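You operate a simulated robot arm through the tools that you are given. There is no shell and no other tool. Be economical: measure what you need, move in short steps, check, and stop when the job is done.

The job below is to be done with a simulated two-armed robot. You get a single attempt, and the scene is never put back.

TASK
Take the filter on the steel top of the long rack and put it away on the top of the oil tank. Put the cup on the steel top of the long rack away on the top of the filling bench. Put the punch labelled "6" from the steel top of the long rack on the lip before slide six. Put the template from the steel top of the long rack on the back of the cooling table. Open the top blue drawer, put the disc on the steel top of the long rack away in the inside of the top blue drawer, then shut the drawer. Stack the 5 mm spacer from the top of the packing table on top of the 4 mm spacer. Close the number two parts drawer. Shut the right drawer. Screw the cap back on the jar on the top of the blue bench. Stack the box that says "sensors" from the top of the packing table on top of the box labelled "RIVETS 4x10". Put the cloth on the top of the packing table away on the grey bench behind the feed slide. Fetch the red padlock from the top of the packing table and stand it on the black ring. Put the card labelled "P-412" from the top of the cooling bench on the clear end of the yellow bench and the card marked "P-305" on the sheet there. Any order will do. Set down upright: cup, punch, padlock.

Only the result counts: the job must be done as asked and must still hold three seconds after the hand-in. Knocking over, shifting, dropping, spilling or breaking anything else fails it. A push-on lid holds only when it is set on centred and level and pressed home; a screw cap is set on level and turned clockwise until tight. Flat cloth is picked up by pressing the open fingertips on it (5 to 10 N) and closing them slowly along it; thin cloth reads only 2 to 8 mm in the jaws.

THE ROBOT
Two 7-joint arms with two-finger grippers on one trunk, on a base that drives. Base frame: it is fixed to the floor where the robot stands at the start and does not move with it; the origin is under the middle of the robot, x ahead of it, y to its left, z up. Units: m, degrees, N and s.
The left shoulder is at the start at [0.05, 0.216, 1.246], the right one opposite. With the tool pointing down near the work surface each hand reaches from about 0.1 to 0.78 m from the robot's upright axis, wherever it stands, measured 20 degrees to its own side. Places, roughly: back of the cooling table (57x22 cm) [-1.36, 0.4, 0.8]; black ring (6x6x2 cm) [2.8, 1.2, 0.8]; box [2.75, 0.5, 0.75]; card [-1, -8.75, 1]; clear end of the yellow bench [-2.8, -8.9, 0.8]; cloth (7x9x3 cm) [3, 1.4, 0.8]; cup [0.5, 0.25, 1.25]; disc [0.75, 0.75, 1.25]; filter (6x6x16 cm) [0.5, 0.1, 1.2]; grey bench behind the feed slide (22x15 cm) [2.98, -6.98, 0.84]; inside of the top blue drawer [2.9, -2.6, 0.6]; jar [2.75, -0.5, 0.75]; lip before slide six (33x23 cm) [-0.78, -0.36, 0.9]; number two parts drawer [2.6, -5.7, 0.7]; padlock [3, 1.5, 0.75]; punch [0.75, 0.25, 1.25]; right drawer [2.5, -8, 0.7]; sheet [-1, -8.75, 0.75]; spacer [3, 0.5, 0.75]; template [0.75, 0.25, 1.25]; top blue drawer [2.7, -2.6, 0.6]; top of the filling bench [-2.7, -2.3, 0.8]; top of the oil tank [-4.4, -0.4, 0.9]. Payload 3.18 kg a hand.
The TCP of each hand is the grasp point between the finger pads, 0.03 m short of the fingertips. In the tool frame z runs along the fingers and y along their closing line. Largest opening 0.144 m; the body of the gripper starts 0.103 m behind the TCP.
Orientation is that of the tool frame in the base frame, as a unit quaternion [w, x, y, z]. With the fingers straight down and closing along the base's y, the tool's x points along the base's -x, its y along +y and its z along -z.

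THE INTERFACE
- The arms move only by the tool step_arm. It takes "left_series", "right_series" or both (then of equal length, played together; a hand with none holds still); each is a list of rows, each a list of 7 numbers: the turn, a rotation vector about the tool's x, y, z in rad, then the shift along the tool's x, y, z in m, then the closure, from 0 (fully open) to 1 (shut). In form: [[wx, wy, wz, tx, ty, tz, gripper], ...]. A call has 1 to 10 rows; each row shifts and turns the commanded pose from where the row before left it, along the tool's axes as they then stand. Each row takes 0.2 s and may step no farther than 0.05 m and 8.6 degrees from the row before; otherwise, or with a gripper value out of range, the whole call is refused. A pose out of reach is approached as far as the arm can. The call stops where the force on the tool passes 40 N (or 10 N more than at its start, if that is more) or the arm is blocked; 0.2 s more then pass. Each finger halts on what it meets, pressing with about 24 N; the grip force reading is that of the motor and also rises with nothing between the fingers. The clock runs only during rows and for 0.2 s after the last one: add rows that do not move to give the fingers time. It gives the time, the measured TCP pose, the force on the tool (base axes), the opening and the grip force at its end, in the units of the frame above (readings bear some noise), with the torque about the TCP (base axes, N m) and any sound that the robot's microphone picked up.
- Cameras (640 x 400 px; columns grow to the right, rows downward): "scene" is now at [0.1108, -0.0633, 1.4619]; the picture's right is [-0.68, -0.73, 0.00], its down [-0.23, 0.21, -0.95] and it looks along [0.69, -0.65, -0.31] (base axes); focal length 214 px, centre (320, 200). "left" rides on the left gripper at [0.076, -0.016, -0.143] in its tool frame; the picture's right is [0.21, 0.98, 0.00], its down [-0.84, 0.18, -0.51] and it looks along [-0.50, 0.11, 0.86] (tool axes); focal length 218 px, centre (320, 200). "right" rides on the right gripper at [0.076, 0.016, -0.143] in its tool frame; the picture's right is [-0.21, 0.98, 0.00], its down [-0.84, -0.18, -0.51] and it looks along [-0.50, -0.11, 0.86] (tool axes); focal length 218 px, centre (320, 200).
- get_image(camera): a new picture of that camera. The clock stands still meanwhile.
- move_column(by): slides the trunk up (or, below 0, down) by that many m; the arms and the scene camera ride with it, the base frame stays. It gives what a move gives, with no picture.
- steer(legs): drives the robot by 1 to 6 legs, each [ahead, left, turn to the left] in m, m and degrees, along the robot's own axes; the way and the turn of a leg run together, so that a leg with both is an arc; at most 1.5 m and 180 degrees a leg. The arms and the cameras ride along, it lands a little off, and it stops where it bumps. It gives what a move gives.
- head_to(pan, tilt): turns the head with the scene camera to pan (to the left, within 80 degrees either way) and tilt (down, from -29 to 69), counted from straight ahead of the robot. It gives what a move gives.
- locate(camera, pixels): for up to 12 pixels [column, row] of the newest picture of that camera ("zoom" is the newest enlarged one), the place [x, y, z] in the base frame of the surface seen there, good to about 0.002 m. The clock stands still meanwhile.
- enlarge(camera, box): a new picture of the part [left, top, right, bottom] of that camera's present view, enlarged. The clock stands still meanwhile.
- job_done(): hands the job in; it is judged then, once.

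Go step by step. Measure first, check grasps and placings, and put right what went wrong. The budget is 399 turns and 370 pictures, counting those below and the enlarged ones. Unless the task says otherwise, let go and move clear before handing in, and close with one line.

The tools are called after "Emit:" by a JSON object that holds its "method" and its "body". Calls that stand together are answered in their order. step_arm: Moves the arms, as the interface text tells. Its arguments: {"type":"object","properties":{"left_series":{"type":"array","items":{"type":"array","items":{"type":"number"}}},"right_series":{"type":"array","items":{"type":"array","items":{"type":"number"}}}},"required":[]} The other tools are called the same way: move_column (by) slides the trunk up or down; steer (legs) drives the base; head_to (pan, tilt) turns the head that bears the scene camera; get_image (camera) takes a picture; locate (camera, pixels) gives the place of the surface under pixels of a picture; enlarge (camera, box) takes an enlarged picture of a part of a camera's view; job_done () hands the job in.

At the start:

```text
t: 0.0
left_position: [0.3596, 0.4434, 1.409]
left_tcp_rot: [0.002, -0.001, 1.0, -0.001]
left_contact_force: [-0.9, 0.5, 0.8]
left_moment: [0.03, 0.02, -0.01]
left_grip_width: 0.144
left_grasp_force: 0.0
right_position: [0.3408, 0.037, 1.4113]
right_tcp_rot: [0.001, 0.0, 1.0, 0.0]
right_contact_force: [0.1, 0.1, 0.6]
right_moment: [0.0, 0.01, 0.02]
right_grip_width: 0.144
right_grasp_force: 0.0
trunk travel left (down, up): [-0.325, 0.044]
robot x, y, heading: [0.0007, 0.0009, -0.1]
head pan, tilt: [-43.0, 18.2]
```

scene: 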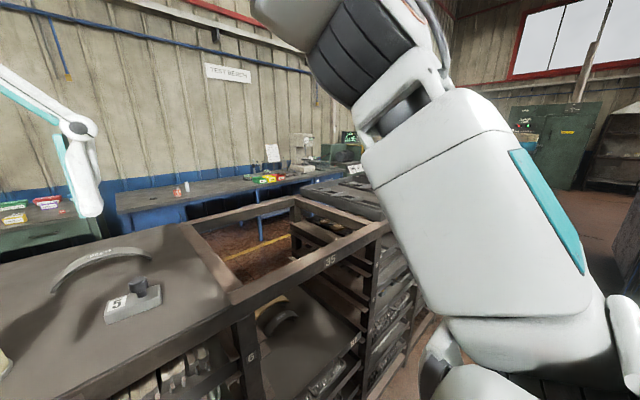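
right: 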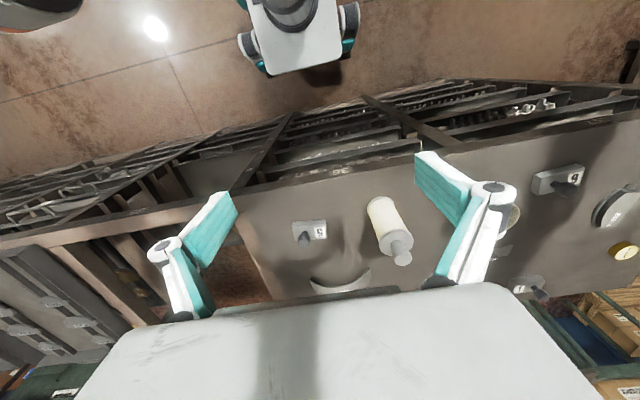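
left: 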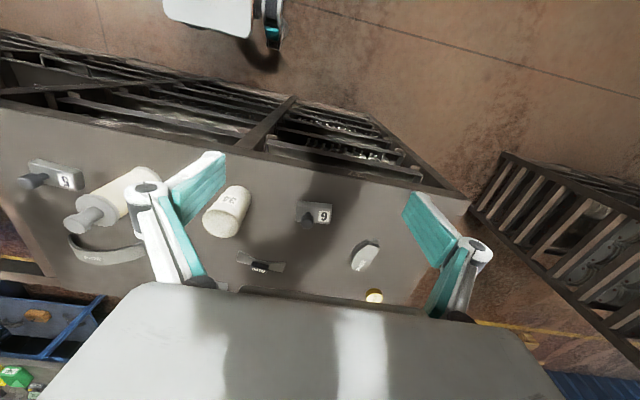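

The wrist pictures show the rack top ahead with the filter, cup, punches, template and disc. I turn the head to the rack for a measured view.

Emit:
{"method": "head_to", "body": {"pan": 20, "tilt": 35}}

Emit:
{"method": "get_image", "body": {"camera": "scene"}}

Emit:
{"method": "get_image", "body": {"camera": "left"}}

```text
t: 1.3
left_position: [0.3591, 0.4448, 1.4096]
left_tcp_rot: [0.001, -0.001, 1.0, 0.0]
left_contact_force: [-0.6, 0.3, -0.3]
left_moment: [0.01, 0.0, 0.02]
left_grip_width: 0.1442
left_grasp_force: 0.0
right_position: [0.3408, 0.0378, 1.411]
right_tcp_rot: [0.0, 0.0, 1.0, 0.001]
right_contact_force: [0.8, 0.0, 0.5]
right_moment: [0.01, -0.01, 0.01]
right_grip_width: 0.144
right_grasp_force: 0.0
trunk travel left (down, up): [-0.325, 0.044]
robot x, y, heading: [-0.0005, -0.0004, 0.2]
head pan, tilt: [20.0, 35.0]
```

```text
366 pictures are left
```

scene: 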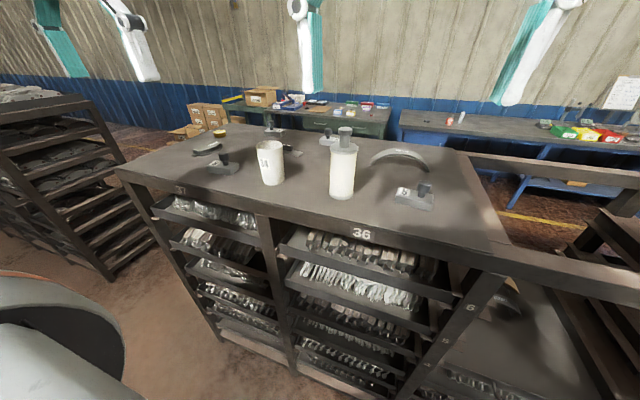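

```text
365 pictures are left
```

left: 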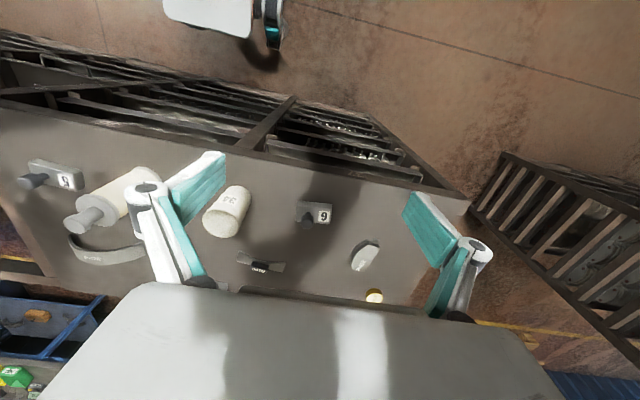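

I enlarge the rack top to identify the punches, the template and the disc.

Emit:
{"method": "enlarge", "body": {"camera": "scene", "box": [170, 110, 330, 210]}}

Emit:
{"method": "enlarge", "body": {"camera": "scene", "box": [310, 110, 470, 210]}}

Emit:
{"method": "enlarge", "body": {"camera": "scene", "box": [170, 70, 410, 150]}}

Emit:
{"method": "locate", "body": {"camera": "scene", "pixels": [[206, 149], [225, 161], [222, 172], [219, 132], [268, 140], [272, 185], [340, 195], [344, 130], [274, 131], [329, 139], [422, 188], [240, 195]]}}

```text
4.00 times, centred on (250, 160) of scene
```

zoom: 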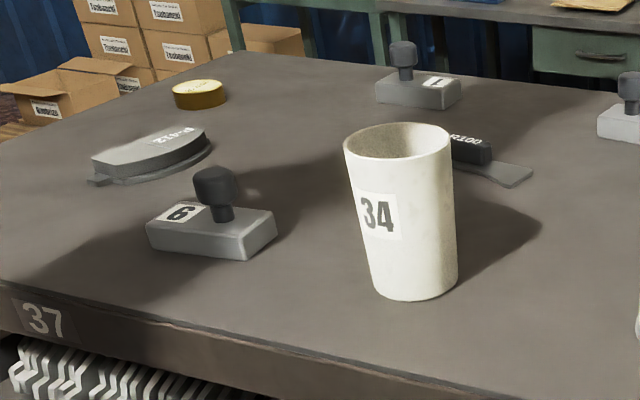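

```text
4.00 times, centred on (390, 160) of scene
```

zoom: 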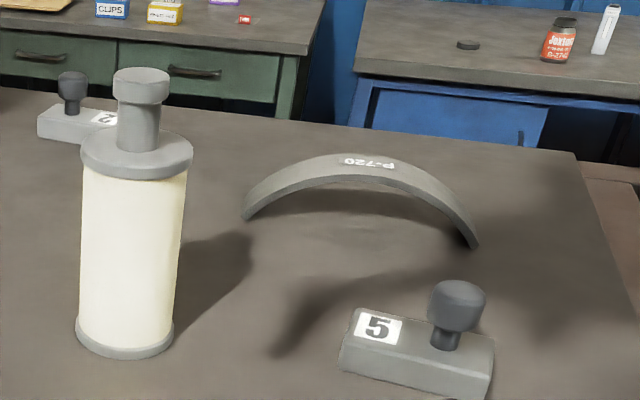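

```text
2.67 times, centred on (290, 110) of scene
```

zoom: 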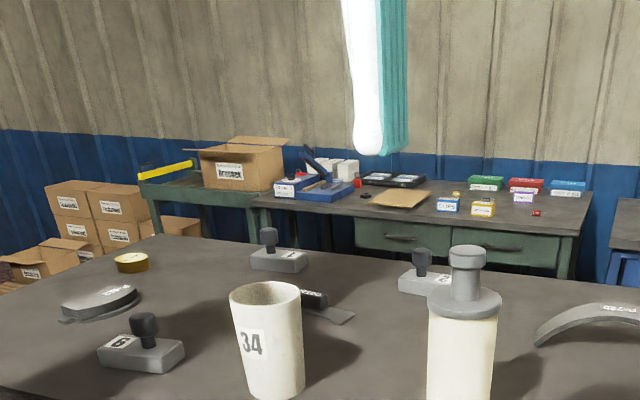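

```text
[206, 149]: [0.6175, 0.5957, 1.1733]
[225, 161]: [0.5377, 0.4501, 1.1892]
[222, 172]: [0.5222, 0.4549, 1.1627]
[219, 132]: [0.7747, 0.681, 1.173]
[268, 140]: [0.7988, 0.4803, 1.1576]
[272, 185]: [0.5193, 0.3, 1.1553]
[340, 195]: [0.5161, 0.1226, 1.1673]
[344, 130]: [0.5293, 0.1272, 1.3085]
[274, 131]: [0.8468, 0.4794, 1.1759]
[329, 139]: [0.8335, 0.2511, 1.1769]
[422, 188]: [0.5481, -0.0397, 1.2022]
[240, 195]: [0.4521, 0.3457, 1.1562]
```

Punch "6"/"9" needs verifying, and the template is probably the R100 blade; I enlarge the left wrist view.

Emit:
{"method": "enlarge", "body": {"camera": "left", "box": [220, 170, 420, 310]}}

Emit:
{"method": "enlarge", "body": {"camera": "scene", "box": [180, 140, 260, 190]}}

Emit:
{"method": "enlarge", "body": {"camera": "scene", "box": [250, 110, 350, 170]}}

```text
2.86 times, centred on (320, 240) of left
```

zoom: 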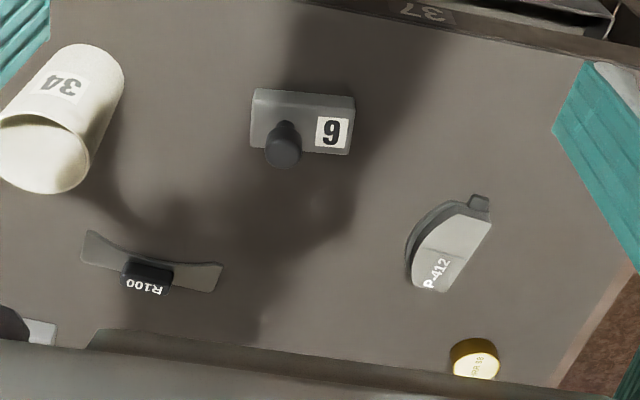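

```text
8.00 times, centred on (220, 165) of scene
```

zoom: 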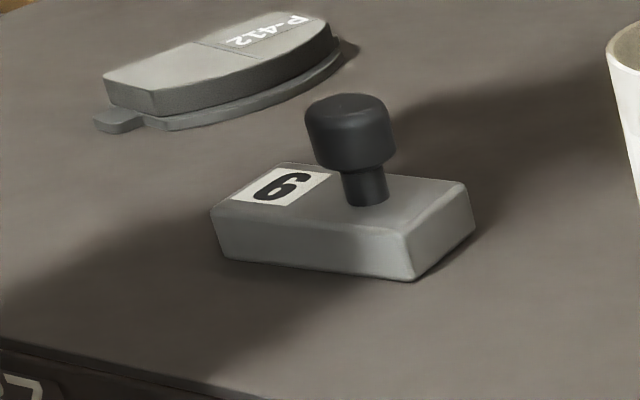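

```text
6.40 times, centred on (300, 140) of scene
```

zoom: 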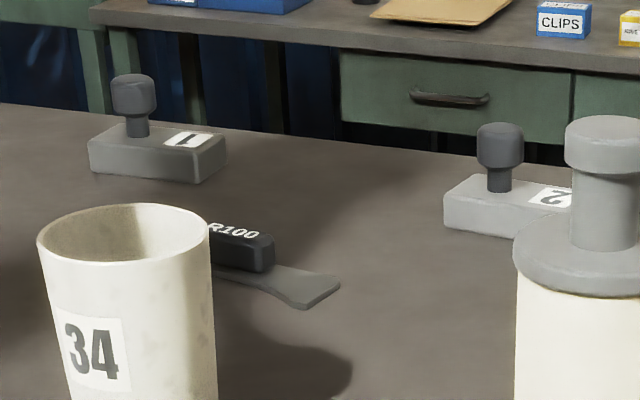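

I check the digit's orientation once more with a tight wrist zoom.

Emit:
{"method": "enlarge", "body": {"camera": "left", "box": [290, 190, 346, 225]}}

Emit:
{"method": "enlarge", "body": {"camera": "scene", "box": [400, 180, 440, 205]}}

Emit:
{"method": "enlarge", "body": {"camera": "scene", "box": [205, 156, 237, 176]}}

```text
11.43 times, centred on (318, 208) of left
```

zoom: 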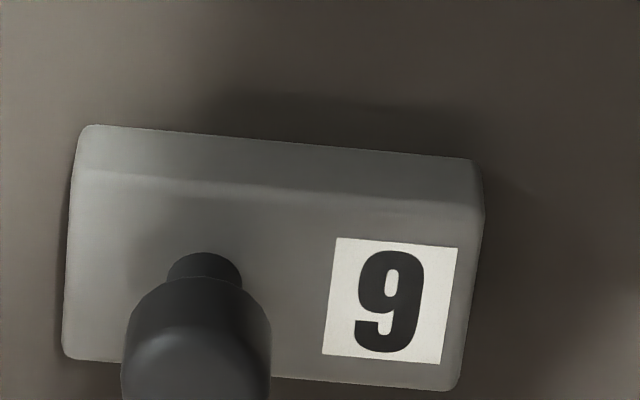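

```text
16.00 times, centred on (420, 192) of scene
```

zoom: 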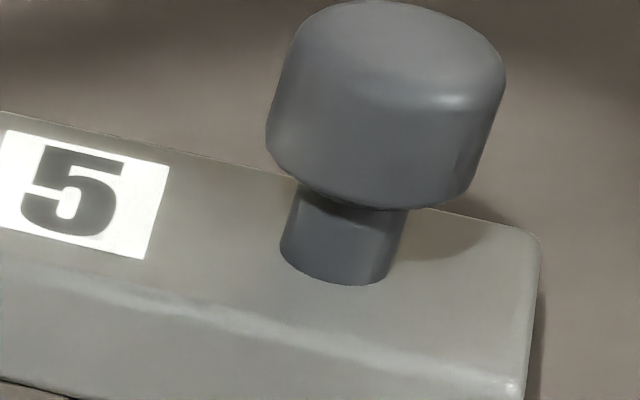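

```text
16.00 times, centred on (221, 166) of scene
```

zoom: 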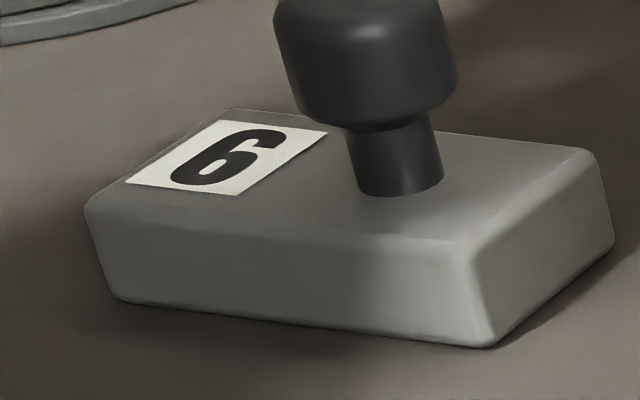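

The label convention (number upright, left of knob) confirms this is punch 6. I measure template, punch knob, cup, and disc from the left wrist camera, and look around with the head.

Emit:
{"method": "locate", "body": {"camera": "left", "pixels": [[271, 265], [264, 262], [279, 266], [253, 256], [295, 268], [317, 223], [300, 205], [345, 215], [340, 205], [375, 297], [375, 290], [247, 262]]}}

Emit:
{"method": "head_to", "body": {"pan": 80, "tilt": 15}}

Emit:
{"method": "get_image", "body": {"camera": "scene"}}

```text
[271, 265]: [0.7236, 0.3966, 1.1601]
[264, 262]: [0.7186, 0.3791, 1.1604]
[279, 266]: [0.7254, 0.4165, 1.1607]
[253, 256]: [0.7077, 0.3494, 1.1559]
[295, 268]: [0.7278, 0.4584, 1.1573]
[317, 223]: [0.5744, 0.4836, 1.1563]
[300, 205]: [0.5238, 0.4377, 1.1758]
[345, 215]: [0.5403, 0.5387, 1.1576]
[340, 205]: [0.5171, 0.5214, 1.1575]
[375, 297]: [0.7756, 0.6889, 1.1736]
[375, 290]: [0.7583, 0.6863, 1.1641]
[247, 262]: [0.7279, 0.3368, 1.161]
```

```text
t: 2.6
left_position: [0.3604, 0.443, 1.4109]
left_tcp_rot: [0.001, -0.001, 1.0, -0.001]
left_contact_force: [0.0, 0.3, 0.0]
left_moment: [-0.01, 0.02, 0.0]
left_grip_width: 0.1443
left_grasp_force: 0.0
right_position: [0.3408, 0.0372, 1.411]
right_tcp_rot: [0.0, 0.0, 1.0, 0.0]
right_contact_force: [0.4, 0.6, -0.8]
right_moment: [0.01, 0.04, 0.01]
right_grip_width: 0.1442
right_grasp_force: 0.0
trunk travel left (down, up): [-0.325, 0.044]
robot x, y, heading: [-0.0034, -0.0029, -0.1]
head pan, tilt: [80.0, 15.0]
```

```text
355 pictures are left
```

scene: 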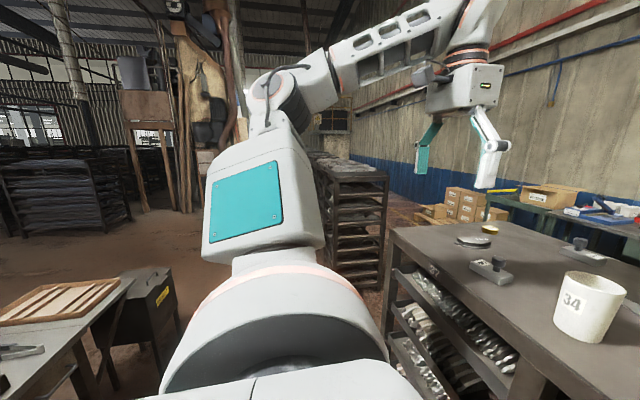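

The room to the left shows a table and another rack. I now bring the left hand above the template (about 0.72, 0.395), staying high, and turn it so the fingers close along x.

Emit:
{"method": "step_arm", "body": {"left_series": [[0, 0, 0, -0.045, -0.006, 0, 0], [0, 0, 0, -0.045, -0.006, 0, 0], [0, 0, 0, -0.045, -0.006, 0, 0], [0, 0, 0, -0.045, -0.006, 0, 0], [0, 0, 0, -0.045, -0.006, 0, 0], [0, 0, 0, -0.045, -0.006, 0, 0], [0, 0, 0, -0.045, -0.006, 0, 0], [0, 0, 0, -0.045, -0.006, 0, 0]]}}

Emit:
{"method": "step_arm", "body": {"left_series": [[0, 0, 0.1428, 0, 0, 0, 0], [0, 0, 0.1428, 0, 0, 0, 0], [0, 0, 0.1428, 0, 0, 0, 0], [0, 0, 0.1428, 0, 0, 0, 0], [0, 0, 0.1428, 0, 0, 0, 0], [0, 0, 0.1428, 0, 0, 0, 0], [0, 0, 0.1428, 0, 0, 0, 0], [0, 0, 0.1428, 0, 0, 0, 0], [0, 0, 0.1428, 0, 0, 0, 0], [0, 0, 0.1428, 0, 0, 0, 0]]}}

Emit:
{"method": "step_arm", "body": {"left_series": [[0, 0, 0.1428, 0, 0, 0.0, 0], [0, 0, 0, 0, 0, 0.04, 0], [0, 0, 0, 0, 0, 0.04, 0]]}}

Emit:
{"method": "get_image", "body": {"camera": "left"}}

```text
t: 4.4
left_position: [0.6073, 0.4263, 1.3432]
left_tcp_rot: [0.001, -0.002, 1.0, 0.0]
left_contact_force: [-0.3, 0.8, 0.8]
left_moment: [0.01, 0.02, 0.02]
left_grip_width: 0.1438
left_grasp_force: 0.0
left hand out of reach, approached as far as the arm can: row 5, 6, 7, 8
right_position: [0.3409, 0.0382, 1.4111]
right_tcp_rot: [0.0, 0.0, 1.0, -0.001]
right_contact_force: [-0.7, 0.9, -0.1]
right_moment: [-0.03, 0.0, 0.02]
right_grip_width: 0.1439
right_grasp_force: 0.1
trunk travel left (down, up): [-0.325, 0.044]
robot x, y, heading: [-0.001, 0.0017, -0.2]
head pan, tilt: [80.0, 15.0]
```

```text
t: 6.6
left_position: [0.608, 0.4259, 1.3418]
left_tcp_rot: [0.002, 0.655, 0.756, 0.0]
left_contact_force: [0.3, 0.0, 1.1]
left_moment: [-0.03, 0.02, 0.0]
left_grip_width: 0.1438
left_grasp_force: 0.1
right_position: [0.3399, 0.0373, 1.4109]
right_tcp_rot: [0.0, 0.0, 1.0, 0.0]
right_contact_force: [0.0, -0.1, 0.6]
right_moment: [0.01, 0.0, -0.03]
right_grip_width: 0.1442
right_grasp_force: 0.1
trunk travel left (down, up): [-0.325, 0.044]
robot x, y, heading: [0.0017, -0.0033, 0.1]
head pan, tilt: [80.0, 15.0]
```

```text
t: 7.4
left_position: [0.6079, 0.4247, 1.2629]
left_tcp_rot: [0.002, 0.706, 0.708, 0.0]
left_contact_force: [0.3, 0.3, -0.7]
left_moment: [-0.02, 0.02, 0.01]
left_grip_width: 0.1442
left_grasp_force: 0.1
right_position: [0.3403, 0.0379, 1.413]
right_tcp_rot: [0.0, 0.0, 1.0, 0.0]
right_contact_force: [0.1, -1.0, 0.3]
right_moment: [-0.02, -0.01, 0.0]
right_grip_width: 0.1441
right_grasp_force: 0.0
trunk travel left (down, up): [-0.325, 0.044]
robot x, y, heading: [-0.0042, 0.0014, 0.3]
head pan, tilt: [80.0, 15.0]
```

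```text
354 pictures are left
```

left: 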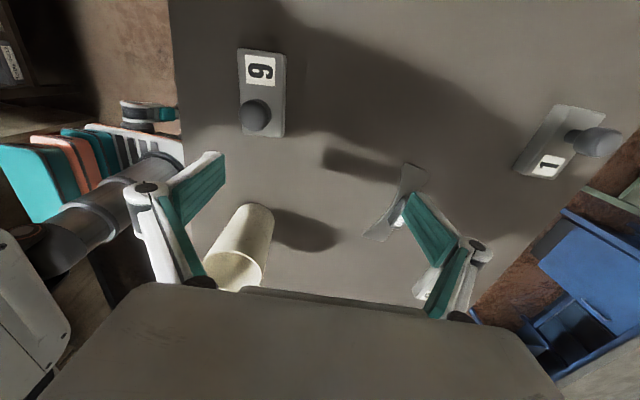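

The hand is now at (0.608, 0.425, 1.263); the template shows around (400,205), partly behind a finger. I locate it.

Emit:
{"method": "locate", "body": {"camera": "left", "pixels": [[406, 166], [424, 176], [402, 197], [398, 218], [370, 236], [388, 238], [392, 208], [409, 190]]}}

Emit:
{"method": "enlarge", "body": {"camera": "left", "box": [350, 150, 450, 250]}}

```text
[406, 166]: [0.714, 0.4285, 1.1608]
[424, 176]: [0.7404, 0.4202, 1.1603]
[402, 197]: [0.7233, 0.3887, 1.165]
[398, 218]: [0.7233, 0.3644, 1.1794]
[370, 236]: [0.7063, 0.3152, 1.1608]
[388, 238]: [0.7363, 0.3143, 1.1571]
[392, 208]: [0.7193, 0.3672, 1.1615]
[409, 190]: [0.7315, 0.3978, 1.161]
```

```text
4.00 times, centred on (400, 200) of left
```

zoom: 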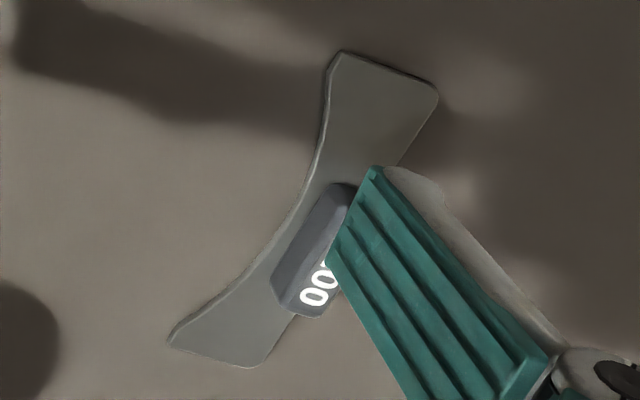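

The template handle is centred near (0.727, 0.372), top about z 1.18; I need to be closer. I look down to see clearance between base and rack.

Emit:
{"method": "move_column", "body": {"by": 0.044}}

Emit:
{"method": "head_to", "body": {"pan": 10, "tilt": 69}}

Emit:
{"method": "get_image", "body": {"camera": "scene"}}

```text
t: 8.3
left_position: [0.6058, 0.4239, 1.3061]
left_tcp_rot: [0.002, 0.706, 0.708, 0.0]
left_contact_force: [0.2, -1.2, 0.8]
left_moment: [-0.01, 0.01, -0.03]
left_grip_width: 0.1439
left_grasp_force: 0.1
right_position: [0.3408, 0.0362, 1.4559]
right_tcp_rot: [0.0, -0.001, 1.0, 0.001]
right_contact_force: [0.3, 0.2, 0.0]
right_moment: [-0.02, -0.01, -0.04]
right_grip_width: 0.1442
right_grasp_force: 0.0
trunk travel left (down, up): [-0.369, 0.0]
robot x, y, heading: [0.0012, -0.0019, -0.2]
head pan, tilt: [80.0, 15.0]
```

```text
t: 9.7
left_position: [0.6068, 0.4257, 1.3063]
left_tcp_rot: [0.002, 0.706, 0.708, -0.001]
left_contact_force: [-0.1, 0.4, 0.0]
left_moment: [0.01, 0.02, 0.01]
left_grip_width: 0.1439
left_grasp_force: 0.0
right_position: [0.3407, 0.0377, 1.4546]
right_tcp_rot: [-0.001, -0.001, 1.0, 0.0]
right_contact_force: [-0.1, -0.4, 0.3]
right_moment: [0.05, 0.01, 0.02]
right_grip_width: 0.1443
right_grasp_force: 0.0
trunk travel left (down, up): [-0.369, 0.0]
robot x, y, heading: [0.002, 0.0044, 0.1]
head pan, tilt: [10.0, 68.8]
```

```text
352 pictures are left
```

scene: 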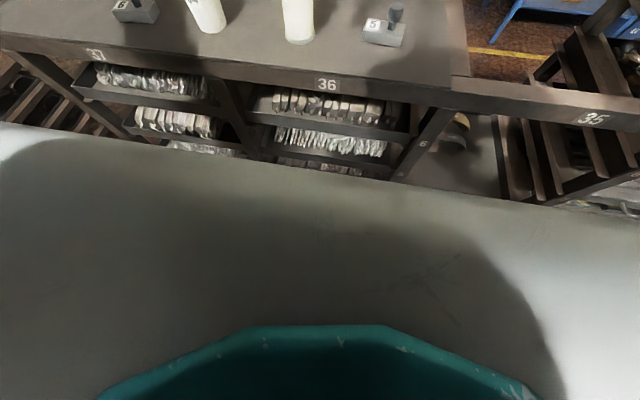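

The white base deck nearly reaches the rack in this view; I measure its front edge and the rack's front.

Emit:
{"method": "locate", "body": {"camera": "scene", "pixels": [[300, 165], [100, 130], [327, 85], [160, 130], [320, 140], [500, 190], [405, 158], [590, 118]]}}

```text
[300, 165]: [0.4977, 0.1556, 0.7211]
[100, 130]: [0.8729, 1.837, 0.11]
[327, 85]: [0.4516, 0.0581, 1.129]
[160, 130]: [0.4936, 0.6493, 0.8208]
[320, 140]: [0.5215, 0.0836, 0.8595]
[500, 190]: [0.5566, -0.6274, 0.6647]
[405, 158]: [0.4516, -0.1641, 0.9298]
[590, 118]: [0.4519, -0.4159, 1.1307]
```

I sample the deck itself.

Emit:
{"method": "locate", "body": {"camera": "scene", "pixels": [[320, 185], [320, 176], [320, 240], [100, 160], [560, 230], [20, 190], [620, 300], [320, 300]]}}

```text
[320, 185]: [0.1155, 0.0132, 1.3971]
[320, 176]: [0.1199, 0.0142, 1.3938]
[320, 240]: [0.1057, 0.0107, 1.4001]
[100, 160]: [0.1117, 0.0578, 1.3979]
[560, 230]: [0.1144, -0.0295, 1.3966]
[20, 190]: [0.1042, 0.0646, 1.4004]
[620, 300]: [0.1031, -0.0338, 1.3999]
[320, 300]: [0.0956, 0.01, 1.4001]
```

That is the robot's own torso, so it tells nothing of the base. I make a small careful drive: 0.07 ahead and 0.12 left, hands being high enough.

Emit:
{"method": "steer", "body": {"legs": [[0.07, 0.12, 0]]}}

Emit:
{"method": "head_to", "body": {"pan": 15, "tilt": 38}}

Emit:
{"method": "get_image", "body": {"camera": "scene"}}

```text
t: 11.4
left_position: [0.6769, 0.5451, 1.3063]
left_tcp_rot: [0.002, 0.706, 0.708, 0.0]
left_contact_force: [0.3, -0.5, 0.6]
left_moment: [-0.01, 0.0, 0.03]
left_grip_width: 0.1438
left_grasp_force: 0.0
right_position: [0.4105, 0.1557, 1.4556]
right_tcp_rot: [0.0, 0.0, 1.0, 0.001]
right_contact_force: [-0.6, -0.2, -0.9]
right_moment: [-0.01, -0.02, 0.0]
right_grip_width: 0.1442
right_grasp_force: 0.0
trunk travel left (down, up): [-0.369, 0.0]
robot x, y, heading: [0.0664, 0.1214, 0.1]
head pan, tilt: [10.0, 68.8]
```

```text
t: 12.4
left_position: [0.6763, 0.5456, 1.3066]
left_tcp_rot: [0.002, 0.706, 0.708, 0.0]
left_contact_force: [0.3, 0.8, 0.2]
left_moment: [0.01, 0.01, 0.01]
left_grip_width: 0.1442
left_grasp_force: 0.1
right_position: [0.4092, 0.1554, 1.4558]
right_tcp_rot: [0.0, 0.0, 1.0, 0.001]
right_contact_force: [-0.4, 0.4, -1.1]
right_moment: [-0.04, 0.02, 0.01]
right_grip_width: 0.1438
right_grasp_force: 0.1
trunk travel left (down, up): [-0.369, 0.0]
robot x, y, heading: [0.0696, 0.1216, -0.1]
head pan, tilt: [15.0, 38.0]
```

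```text
351 pictures are left
```

scene: 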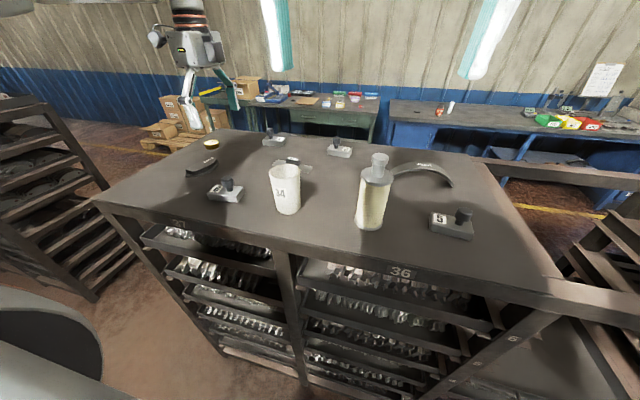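

The move worked without bumping. I zoom in on the objects for exact places.

Emit:
{"method": "enlarge", "body": {"camera": "scene", "box": [180, 120, 340, 220]}}

Emit:
{"method": "locate", "body": {"camera": "zoom", "pixels": [[190, 260], [190, 240], [120, 265], [250, 275], [380, 190], [440, 190], [410, 180], [440, 300], [435, 355], [480, 170], [125, 85], [450, 150]]}}

```text
4.00 times, centred on (260, 170) of scene
```

zoom: 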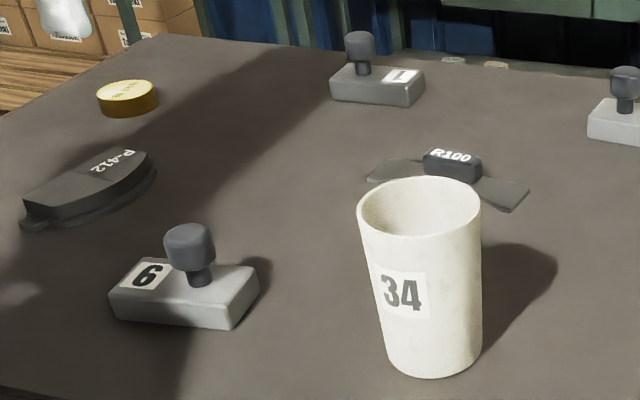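

```text
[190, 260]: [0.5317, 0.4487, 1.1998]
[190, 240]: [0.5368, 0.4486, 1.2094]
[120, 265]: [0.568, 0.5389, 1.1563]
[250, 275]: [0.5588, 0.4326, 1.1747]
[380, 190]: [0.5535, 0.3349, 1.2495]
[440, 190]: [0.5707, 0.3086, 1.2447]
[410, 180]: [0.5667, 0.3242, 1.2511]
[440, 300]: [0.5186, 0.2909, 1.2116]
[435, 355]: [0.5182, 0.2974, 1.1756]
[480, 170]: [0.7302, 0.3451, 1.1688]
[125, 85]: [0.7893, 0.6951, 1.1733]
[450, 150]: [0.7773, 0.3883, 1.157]
```

Knob of punch 6 is near (0.548, 0.446, 1.20), cup near (0.535, 0.315). I move the left hand over the template handle.

Emit:
{"method": "step_arm", "body": {"left_series": [[0, 0, 0, -0.0435, 0.0128, 0, 0], [0, 0, 0, -0.0435, 0.0128, 0.0, 0], [0, 0, 0, -0.0435, 0.0128, 0.015, 0], [0, 0, 0, -0.0435, 0.0128, 0.015, 0], [0, 0, 0, 0, 0, 0.02, 0]]}}

Emit:
{"method": "get_image", "body": {"camera": "left"}}

Emit:
{"method": "enlarge", "body": {"camera": "scene", "box": [240, 120, 340, 182]}}

```text
t: 13.6
left_position: [0.6956, 0.4379, 1.2692]
left_tcp_rot: [0.002, 0.706, 0.708, 0.0]
left_contact_force: [-0.2, 0.1, -0.1]
left_moment: [0.0, -0.04, 0.03]
left_grip_width: 0.144
left_grasp_force: 0.0
left hand out of reach, approached as far as the arm can: row 2, 3, 4
right_position: [0.4088, 0.1582, 1.4559]
right_tcp_rot: [0.0, 0.0, 1.0, 0.001]
right_contact_force: [0.4, -0.4, -0.4]
right_moment: [-0.01, -0.07, -0.04]
right_grip_width: 0.1438
right_grasp_force: 0.1
trunk travel left (down, up): [-0.369, 0.0]
robot x, y, heading: [0.066, 0.119, 0.4]
head pan, tilt: [15.0, 38.0]
```

```text
349 pictures are left
```

left: 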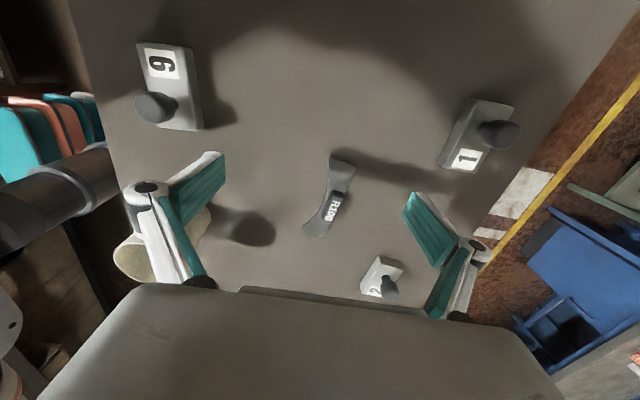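

```text
6.40 times, centred on (290, 151) of scene
```

zoom: 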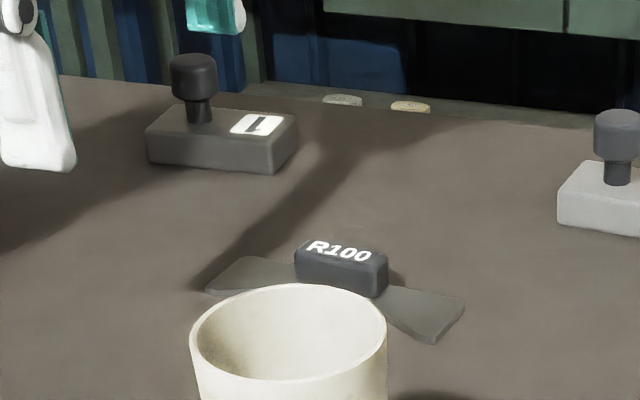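

The arm could not go farther at this height; lowering lengthens the reach. I locate the handle precisely in the left picture.

Emit:
{"method": "locate", "body": {"camera": "left", "pixels": [[336, 208], [340, 195], [331, 220], [343, 160], [314, 233], [346, 202]]}}

Emit:
{"method": "locate", "body": {"camera": "zoom", "pixels": [[300, 262], [340, 272], [380, 290], [342, 245]]}}

```text
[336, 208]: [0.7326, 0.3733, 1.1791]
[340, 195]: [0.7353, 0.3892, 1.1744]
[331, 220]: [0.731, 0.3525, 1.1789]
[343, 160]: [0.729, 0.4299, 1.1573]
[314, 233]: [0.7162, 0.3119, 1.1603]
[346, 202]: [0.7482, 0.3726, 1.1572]
```

```text
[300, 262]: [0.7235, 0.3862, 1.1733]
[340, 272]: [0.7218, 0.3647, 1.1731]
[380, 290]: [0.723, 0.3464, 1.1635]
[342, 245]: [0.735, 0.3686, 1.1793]
```

Handle centre is (0.732, 0.368), z 1.16–1.18. I descend a little and move over it.

Emit:
{"method": "step_arm", "body": {"left_series": [[0, 0, 0, 0, 0, 0.02, 0], [0, 0, 0, -0.035, 0.018, 0.01, 0], [0, 0, 0, -0.035, 0.018, 0.01, 0], [0, 0, 0, 0, 0, 0, 0]]}}

```text
t: 14.6
left_position: [0.6987, 0.4219, 1.2507]
left_tcp_rot: [0.0, 0.706, 0.708, 0.001]
left_contact_force: [0.4, 0.3, -0.4]
left_moment: [0.01, -0.02, 0.01]
left_grip_width: 0.144
left_grasp_force: 0.1
left hand out of reach, approached as far as the arm can: row 2, 3
right_position: [0.4106, 0.156, 1.4551]
right_tcp_rot: [0.0, 0.0, 1.0, 0.001]
right_contact_force: [1.1, 1.1, -0.7]
right_moment: [0.04, 0.0, 0.03]
right_grip_width: 0.144
right_grasp_force: 0.0
trunk travel left (down, up): [-0.369, 0.0]
robot x, y, heading: [0.0722, 0.1199, -0.1]
head pan, tilt: [15.0, 38.0]
```

Lowering did not help, so I need to bring the base closer. The wrist views showed the base at the top of the picture; I use the right camera to measure its front.

Emit:
{"method": "get_image", "body": {"camera": "right"}}

Emit:
{"method": "locate", "body": {"camera": "right", "pixels": [[290, 20], [290, 68], [270, 70], [320, 70], [250, 55], [300, 90]]}}

```text
347 pictures are left
```

right: 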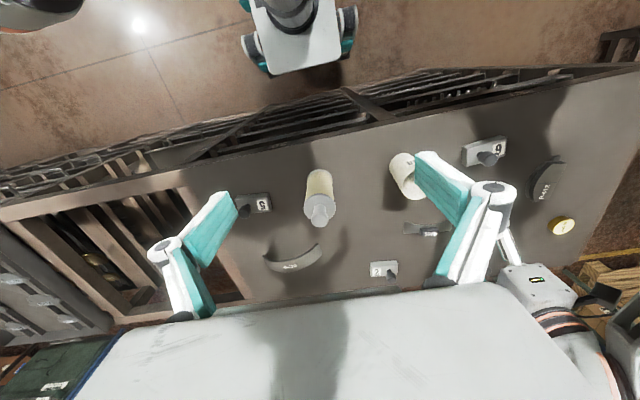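

```text
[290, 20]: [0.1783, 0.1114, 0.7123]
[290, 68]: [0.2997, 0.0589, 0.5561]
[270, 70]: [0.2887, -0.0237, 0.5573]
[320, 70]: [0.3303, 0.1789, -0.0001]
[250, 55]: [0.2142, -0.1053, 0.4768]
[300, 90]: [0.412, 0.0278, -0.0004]
```

The base front is at x≈0.30 and the rack at 0.45, so I can go 0.09 ahead.

Emit:
{"method": "steer", "body": {"legs": [[0.09, 0, 0]]}}

Emit:
{"method": "step_arm", "body": {"left_series": [[0, 0, 0, -0.027, -0.027, 0, 0], [0, 0, 0, -0.027, -0.027, 0, 0], [0, 0, 0, 0, 0, 0, 0]]}}

```text
t: 15.7
left_position: [0.7906, 0.4218, 1.2484]
left_tcp_rot: [0.001, 0.705, 0.709, 0.0]
left_contact_force: [-0.3, 0.1, -0.7]
left_moment: [0.02, 0.07, 0.03]
left_grip_width: 0.144
left_grasp_force: 0.2
right_position: [0.5024, 0.1564, 1.4549]
right_tcp_rot: [0.0, 0.001, 1.0, 0.001]
right_contact_force: [0.3, -0.5, -0.3]
right_moment: [0.0, 0.12, 0.01]
right_grip_width: 0.1441
right_grasp_force: 0.1
trunk travel left (down, up): [-0.369, 0.0]
robot x, y, heading: [0.1599, 0.1206, 0.2]
head pan, tilt: [15.0, 38.0]
```

```text
t: 16.5
left_position: [0.7336, 0.3689, 1.2506]
left_tcp_rot: [0.002, 0.706, 0.708, 0.0]
left_contact_force: [1.4, 0.0, -0.2]
left_moment: [0.01, -0.03, -0.01]
left_grip_width: 0.1438
left_grasp_force: 0.1
right_position: [0.5, 0.1578, 1.4554]
right_tcp_rot: [0.001, 0.0, 1.0, 0.001]
right_contact_force: [-0.3, -0.5, 0.1]
right_moment: [-0.03, -0.02, -0.01]
right_grip_width: 0.1441
right_grasp_force: 0.0
trunk travel left (down, up): [-0.369, 0.0]
robot x, y, heading: [0.159, 0.1194, 0.3]
head pan, tilt: [15.0, 38.0]
```

The hand is above the handle. I descend to z≈1.195 and close.

Emit:
{"method": "step_arm", "body": {"left_series": [[0, 0, 0, 0, 0, 0.028, 0.3], [0, 0, 0, 0, 0, 0.028, 0.5], [0, 0, 0, 0, 0, 0, 0.8], [0, 0, 0, 0, 0, 0, 1], [0, 0, 0, 0, 0, 0, 1], [0, 0, 0, 0, 0, 0, 1]]}}

Emit:
{"method": "get_image", "body": {"camera": "left"}}

```text
t: 17.9
left_position: [0.7344, 0.3682, 1.1941]
left_tcp_rot: [0.002, 0.706, 0.709, 0.001]
left_contact_force: [-0.6, -0.3, 0.1]
left_moment: [0.0, 0.0, -0.01]
left_grip_width: 0.0165
left_grasp_force: 24.4
right_position: [0.5009, 0.157, 1.4547]
right_tcp_rot: [0.0, -0.001, 1.0, 0.0]
right_contact_force: [-0.8, 0.4, -0.3]
right_moment: [-0.03, -0.01, 0.01]
right_grip_width: 0.1441
right_grasp_force: 0.2
trunk travel left (down, up): [-0.369, 0.0]
robot x, y, heading: [0.1601, 0.1172, 0.1]
head pan, tilt: [15.0, 38.0]
```

```text
346 pictures are left
```

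left: 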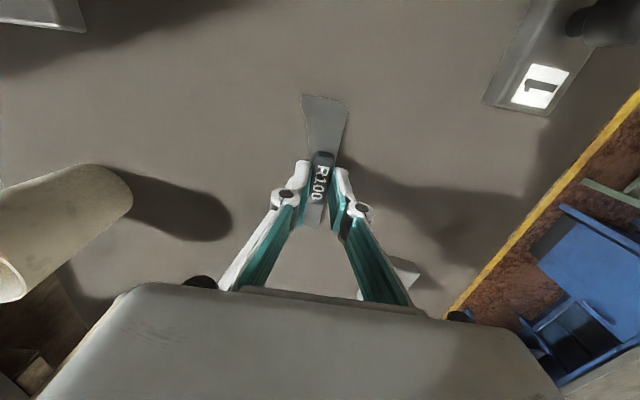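

The handle is gripped at 16.5 mm. I lift it, then drive left so the right hand can take punch 6.

Emit:
{"method": "step_arm", "body": {"left_series": [[0, 0, 0, 0, 0, -0.02, 1], [0, 0, 0, 0, 0, -0.04, 1], [0, 0, 0, 0, -0.03, -0.035, 1], [0, 0, 0, 0, -0.035, -0.035, 1]]}}

Emit:
{"method": "steer", "body": {"legs": [[0, 0.36, 0]]}}

Emit:
{"method": "get_image", "body": {"camera": "right"}}

Emit:
{"method": "get_image", "body": {"camera": "scene"}}

```text
t: 18.9
left_position: [0.6661, 0.3688, 1.3241]
left_tcp_rot: [0.0, 0.706, 0.708, -0.001]
left_contact_force: [-0.2, 0.1, -0.4]
left_moment: [0.02, -0.02, -0.03]
left_grip_width: 0.0166
left_grasp_force: 24.0
right_position: [0.4978, 0.1573, 1.4555]
right_tcp_rot: [0.001, 0.0, 1.0, 0.001]
right_contact_force: [-0.6, 0.5, -0.2]
right_moment: [0.03, -0.04, 0.01]
right_grip_width: 0.1439
right_grasp_force: 0.0
trunk travel left (down, up): [-0.369, 0.0]
robot x, y, heading: [0.161, 0.1212, 0.1]
head pan, tilt: [15.0, 38.0]
```

```text
t: 22.6
left_position: [0.6681, 0.7277, 1.3236]
left_tcp_rot: [0.001, 0.705, 0.709, -0.001]
left_contact_force: [0.2, 1.0, -1.0]
left_moment: [-0.02, -0.02, -0.02]
left_grip_width: 0.0165
left_grasp_force: 24.2
right_position: [0.5001, 0.5166, 1.4547]
right_tcp_rot: [0.001, -0.001, 1.0, 0.001]
right_contact_force: [-0.2, 0.9, 0.1]
right_moment: [-0.02, 0.02, -0.01]
right_grip_width: 0.144
right_grasp_force: 0.0
trunk travel left (down, up): [-0.369, 0.0]
robot x, y, heading: [0.161, 0.4798, 0.2]
head pan, tilt: [15.0, 38.0]
```

```text
345 pictures are left
```

right: 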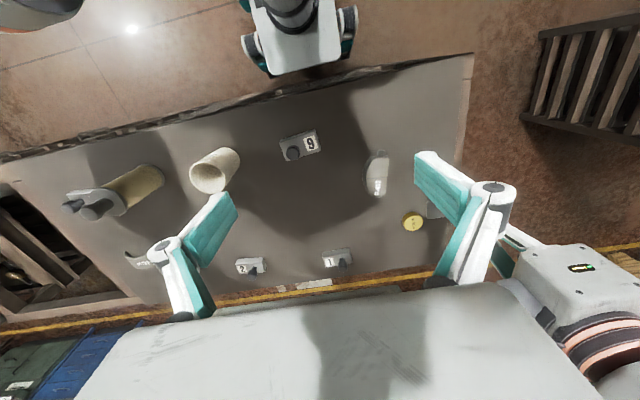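

```text
344 pictures are left
```

scene: 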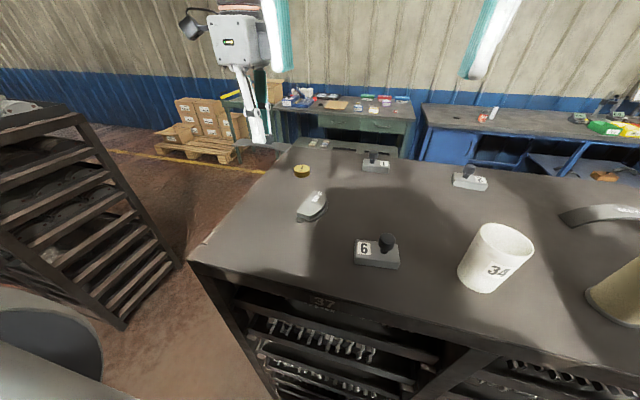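

Knob of punch 6 shows at (293,153) right and (386,240) scene; I measure it.

Emit:
{"method": "locate", "body": {"camera": "right", "pixels": [[293, 153], [289, 153], [298, 152], [293, 158]]}}

Emit:
{"method": "enlarge", "body": {"camera": "scene", "box": [345, 220, 409, 260]}}

Emit:
{"method": "locate", "body": {"camera": "zoom", "pixels": [[410, 170], [350, 200], [480, 200], [410, 240], [410, 320], [250, 240]]}}

```text
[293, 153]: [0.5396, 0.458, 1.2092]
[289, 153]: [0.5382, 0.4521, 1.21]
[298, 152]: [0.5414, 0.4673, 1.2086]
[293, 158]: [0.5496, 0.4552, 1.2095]
```

```text
10.00 times, centred on (377, 240) of scene
```

zoom: 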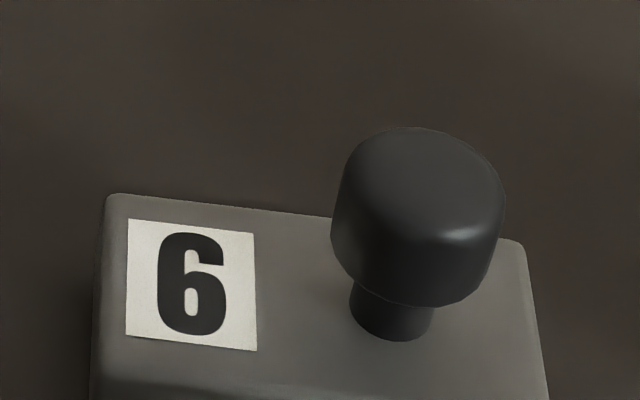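

```text
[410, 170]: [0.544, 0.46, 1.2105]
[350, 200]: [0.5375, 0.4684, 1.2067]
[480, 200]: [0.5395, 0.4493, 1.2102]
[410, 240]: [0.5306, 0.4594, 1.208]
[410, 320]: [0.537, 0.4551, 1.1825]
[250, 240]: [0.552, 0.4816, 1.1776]
```

Knob centre is (0.541, 0.459), z 1.193–1.21. I lower the right hand over it with partly closed fingers.

Emit:
{"method": "step_arm", "body": {"right_series": [[0, 0, 0, -0.021, -0.029, 0, 0.3], [0, 0, 0, -0.02, -0.029, 0, 0.4], [0, 0, 0, 0, 0, 0.045, 0.4], [0, 0, 0, 0, 0, 0.045, 0.4], [0, 0, 0, 0, 0, 0.045, 0.4], [0, 0, 0, 0, 0, 0.045, 0.4], [0, 0, 0, 0, 0, 0.03, 0.4], [0, 0, 0, 0, 0, 0, 0.4]]}}

Emit:
{"method": "get_image", "body": {"camera": "right"}}

```text
t: 24.4
left_position: [0.668, 0.7292, 1.3241]
left_tcp_rot: [0.001, 0.705, 0.709, 0.0]
left_contact_force: [0.2, -0.5, -1.0]
left_moment: [-0.01, -0.02, -0.02]
left_grip_width: 0.0165
left_grasp_force: 24.2
right_position: [0.5413, 0.4582, 1.246]
right_tcp_rot: [0.0, -0.001, 1.0, 0.001]
right_contact_force: [1.0, 0.6, -0.5]
right_moment: [0.0, 0.01, -0.01]
right_grip_width: 0.0863
right_grasp_force: 0.0
trunk travel left (down, up): [-0.369, 0.0]
robot x, y, heading: [0.1564, 0.4773, -0.0]
head pan, tilt: [15.0, 38.0]
```

```text
342 pictures are left
```

right: 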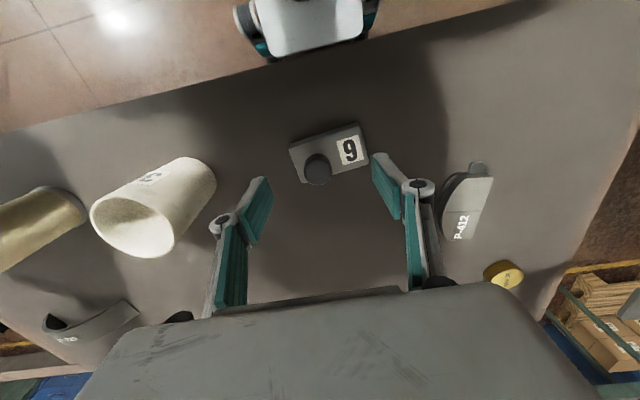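

The knob lies between the fingers; I descend 0.036 and close.

Emit:
{"method": "step_arm", "body": {"right_series": [[0, 0, 0, 0, 0, 0.018, 0.5], [0, 0, 0, 0, 0, 0.018, 0.6], [0, 0, 0, 0, 0, 0, 0.75], [0, 0, 0, 0, 0, 0, 0.9], [0, 0, 0, 0, 0, 0, 1], [0, 0, 0, 0, 0, 0, 1]]}}

Emit:
{"method": "step_arm", "body": {"right_series": [[0, 0, 0, 0, 0, -0.02, 1], [0, 0, 0, 0, 0, -0.04, 1], [0, 0, 0, 0, 0, -0.04, 1], [0, 0, 0, 0, 0, -0.04, 1]]}}

Emit:
{"method": "get_image", "body": {"camera": "right"}}

```text
t: 25.8
left_position: [0.6685, 0.7283, 1.3226]
left_tcp_rot: [0.001, 0.705, 0.709, 0.0]
left_contact_force: [-0.6, -0.5, -1.0]
left_moment: [0.0, -0.01, 0.01]
left_grip_width: 0.0167
left_grasp_force: 24.2
right_position: [0.5394, 0.4583, 1.2086]
right_tcp_rot: [0.0, -0.001, 1.0, 0.0]
right_contact_force: [0.8, 1.0, 0.2]
right_moment: [-0.06, -0.01, 0.0]
right_grip_width: 0.0247
right_grasp_force: 24.2
trunk travel left (down, up): [-0.369, 0.0]
robot x, y, heading: [0.1581, 0.4816, 0.1]
head pan, tilt: [15.0, 38.0]
```

```text
t: 26.8
left_position: [0.667, 0.7287, 1.3248]
left_tcp_rot: [0.002, 0.705, 0.709, 0.0]
left_contact_force: [0.1, 0.5, -1.3]
left_moment: [-0.04, 0.02, -0.01]
left_grip_width: 0.0163
left_grasp_force: 23.6
right_position: [0.54, 0.4597, 1.3511]
right_tcp_rot: [0.001, -0.002, 1.0, 0.0]
right_contact_force: [0.3, 0.1, -3.7]
right_moment: [-0.05, -0.04, -0.03]
right_grip_width: 0.0247
right_grasp_force: 24.1
trunk travel left (down, up): [-0.369, 0.0]
robot x, y, heading: [0.1589, 0.4795, 0.4]
head pan, tilt: [15.0, 38.0]
```

```text
341 pictures are left
```

right: 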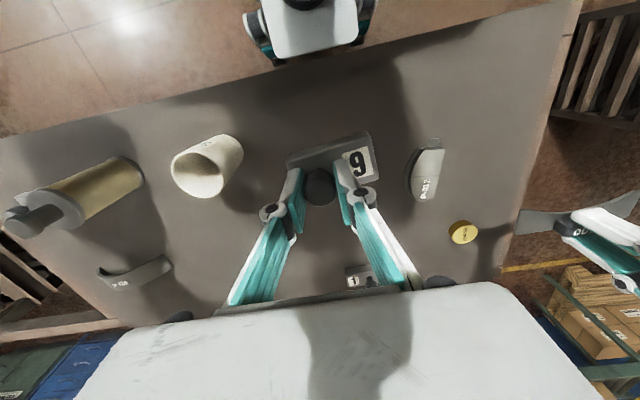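

Punch held (3.7 N, 24.7 mm). I draw the left hand in, back off a little and look left and right with the head before turning.

Emit:
{"method": "step_arm", "body": {"left_series": [[0, 0, 0, 0, -0.045, 0, 1], [0, 0, 0, 0, -0.045, 0, 1], [0, 0, 0, 0, -0.045, 0, 1], [0, 0, 0, 0, -0.045, 0, 1]], "right_series": [[0, 0, 0, 0.02, 0, 0, 1], [0, 0, 0, 0.02, 0, 0, 1], [0, 0, 0, 0.02, 0, 0, 1], [0, 0, 0, 0.02, 0, 0, 1]]}}

Emit:
{"method": "steer", "body": {"legs": [[-0.16, 0, 0]]}}

Emit:
{"method": "head_to", "body": {"pan": 80, "tilt": 25}}

Emit:
{"method": "get_image", "body": {"camera": "scene"}}

Emit:
{"method": "head_to", "body": {"pan": -80, "tilt": 25}}

Emit:
{"method": "get_image", "body": {"camera": "scene"}}

```text
t: 27.8
left_position: [0.4846, 0.7271, 1.326]
left_tcp_rot: [0.002, 0.705, 0.709, 0.001]
left_contact_force: [-0.8, -0.2, -0.6]
left_moment: [0.0, -0.08, -0.01]
left_grip_width: 0.0163
left_grasp_force: 24.1
right_position: [0.4574, 0.458, 1.349]
right_tcp_rot: [0.001, -0.001, 1.0, 0.001]
right_contact_force: [-0.1, -0.1, -3.8]
right_moment: [-0.03, -0.03, -0.02]
right_grip_width: 0.0249
right_grasp_force: 24.0
trunk travel left (down, up): [-0.369, 0.0]
robot x, y, heading: [0.1588, 0.4783, 0.4]
head pan, tilt: [15.0, 38.0]
```

```text
t: 29.2
left_position: [0.3275, 0.7267, 1.3245]
left_tcp_rot: [0.001, 0.705, 0.709, 0.0]
left_contact_force: [-0.3, 0.8, -1.0]
left_moment: [-0.01, -0.03, -0.02]
left_grip_width: 0.0165
left_grasp_force: 24.0
right_position: [0.3013, 0.4592, 1.3492]
right_tcp_rot: [0.001, -0.001, 1.0, 0.001]
right_contact_force: [0.0, -1.2, -4.2]
right_moment: [-0.02, -0.06, 0.0]
right_grip_width: 0.0245
right_grasp_force: 24.2
trunk travel left (down, up): [-0.369, 0.0]
robot x, y, heading: [0.0006, 0.4772, -0.0]
head pan, tilt: [15.0, 38.0]
```

```text
t: 30.6
left_position: [0.3301, 0.7264, 1.3247]
left_tcp_rot: [0.002, 0.705, 0.709, 0.0]
left_contact_force: [-0.7, 0.4, -0.3]
left_moment: [-0.04, -0.04, 0.03]
left_grip_width: 0.0164
left_grasp_force: 24.0
right_position: [0.3026, 0.4581, 1.3499]
right_tcp_rot: [0.0, -0.001, 1.0, 0.001]
right_contact_force: [-0.4, -0.3, -4.2]
right_moment: [-0.07, 0.02, 0.02]
right_grip_width: 0.0245
right_grasp_force: 24.5
trunk travel left (down, up): [-0.369, 0.0]
robot x, y, heading: [0.0002, 0.4795, 0.2]
head pan, tilt: [80.0, 25.0]
```

```text
340 pictures are left
```

scene: 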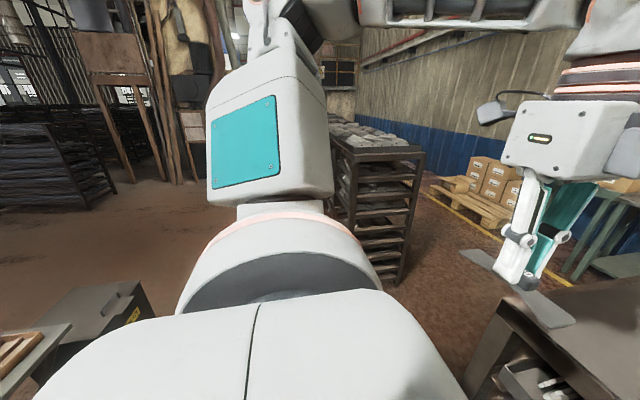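

```text
t: 33.0
left_position: [0.329, 0.7269, 1.3248]
left_tcp_rot: [0.001, 0.705, 0.709, 0.0]
left_contact_force: [-0.1, -0.2, -1.4]
left_moment: [-0.02, -0.02, 0.0]
left_grip_width: 0.0166
left_grasp_force: 23.8
right_position: [0.3021, 0.4586, 1.35]
right_tcp_rot: [0.0, 0.0, 1.0, 0.001]
right_contact_force: [0.0, 0.3, -4.2]
right_moment: [-0.01, -0.02, 0.01]
right_grip_width: 0.0248
right_grasp_force: 24.1
trunk travel left (down, up): [-0.369, 0.0]
robot x, y, heading: [-0.0034, 0.4768, 0.1]
head pan, tilt: [-80.0, 25.0]
```

```text
339 pictures are left
```

scene: 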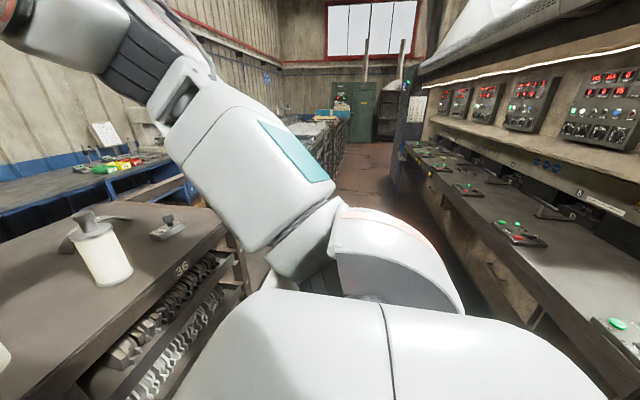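

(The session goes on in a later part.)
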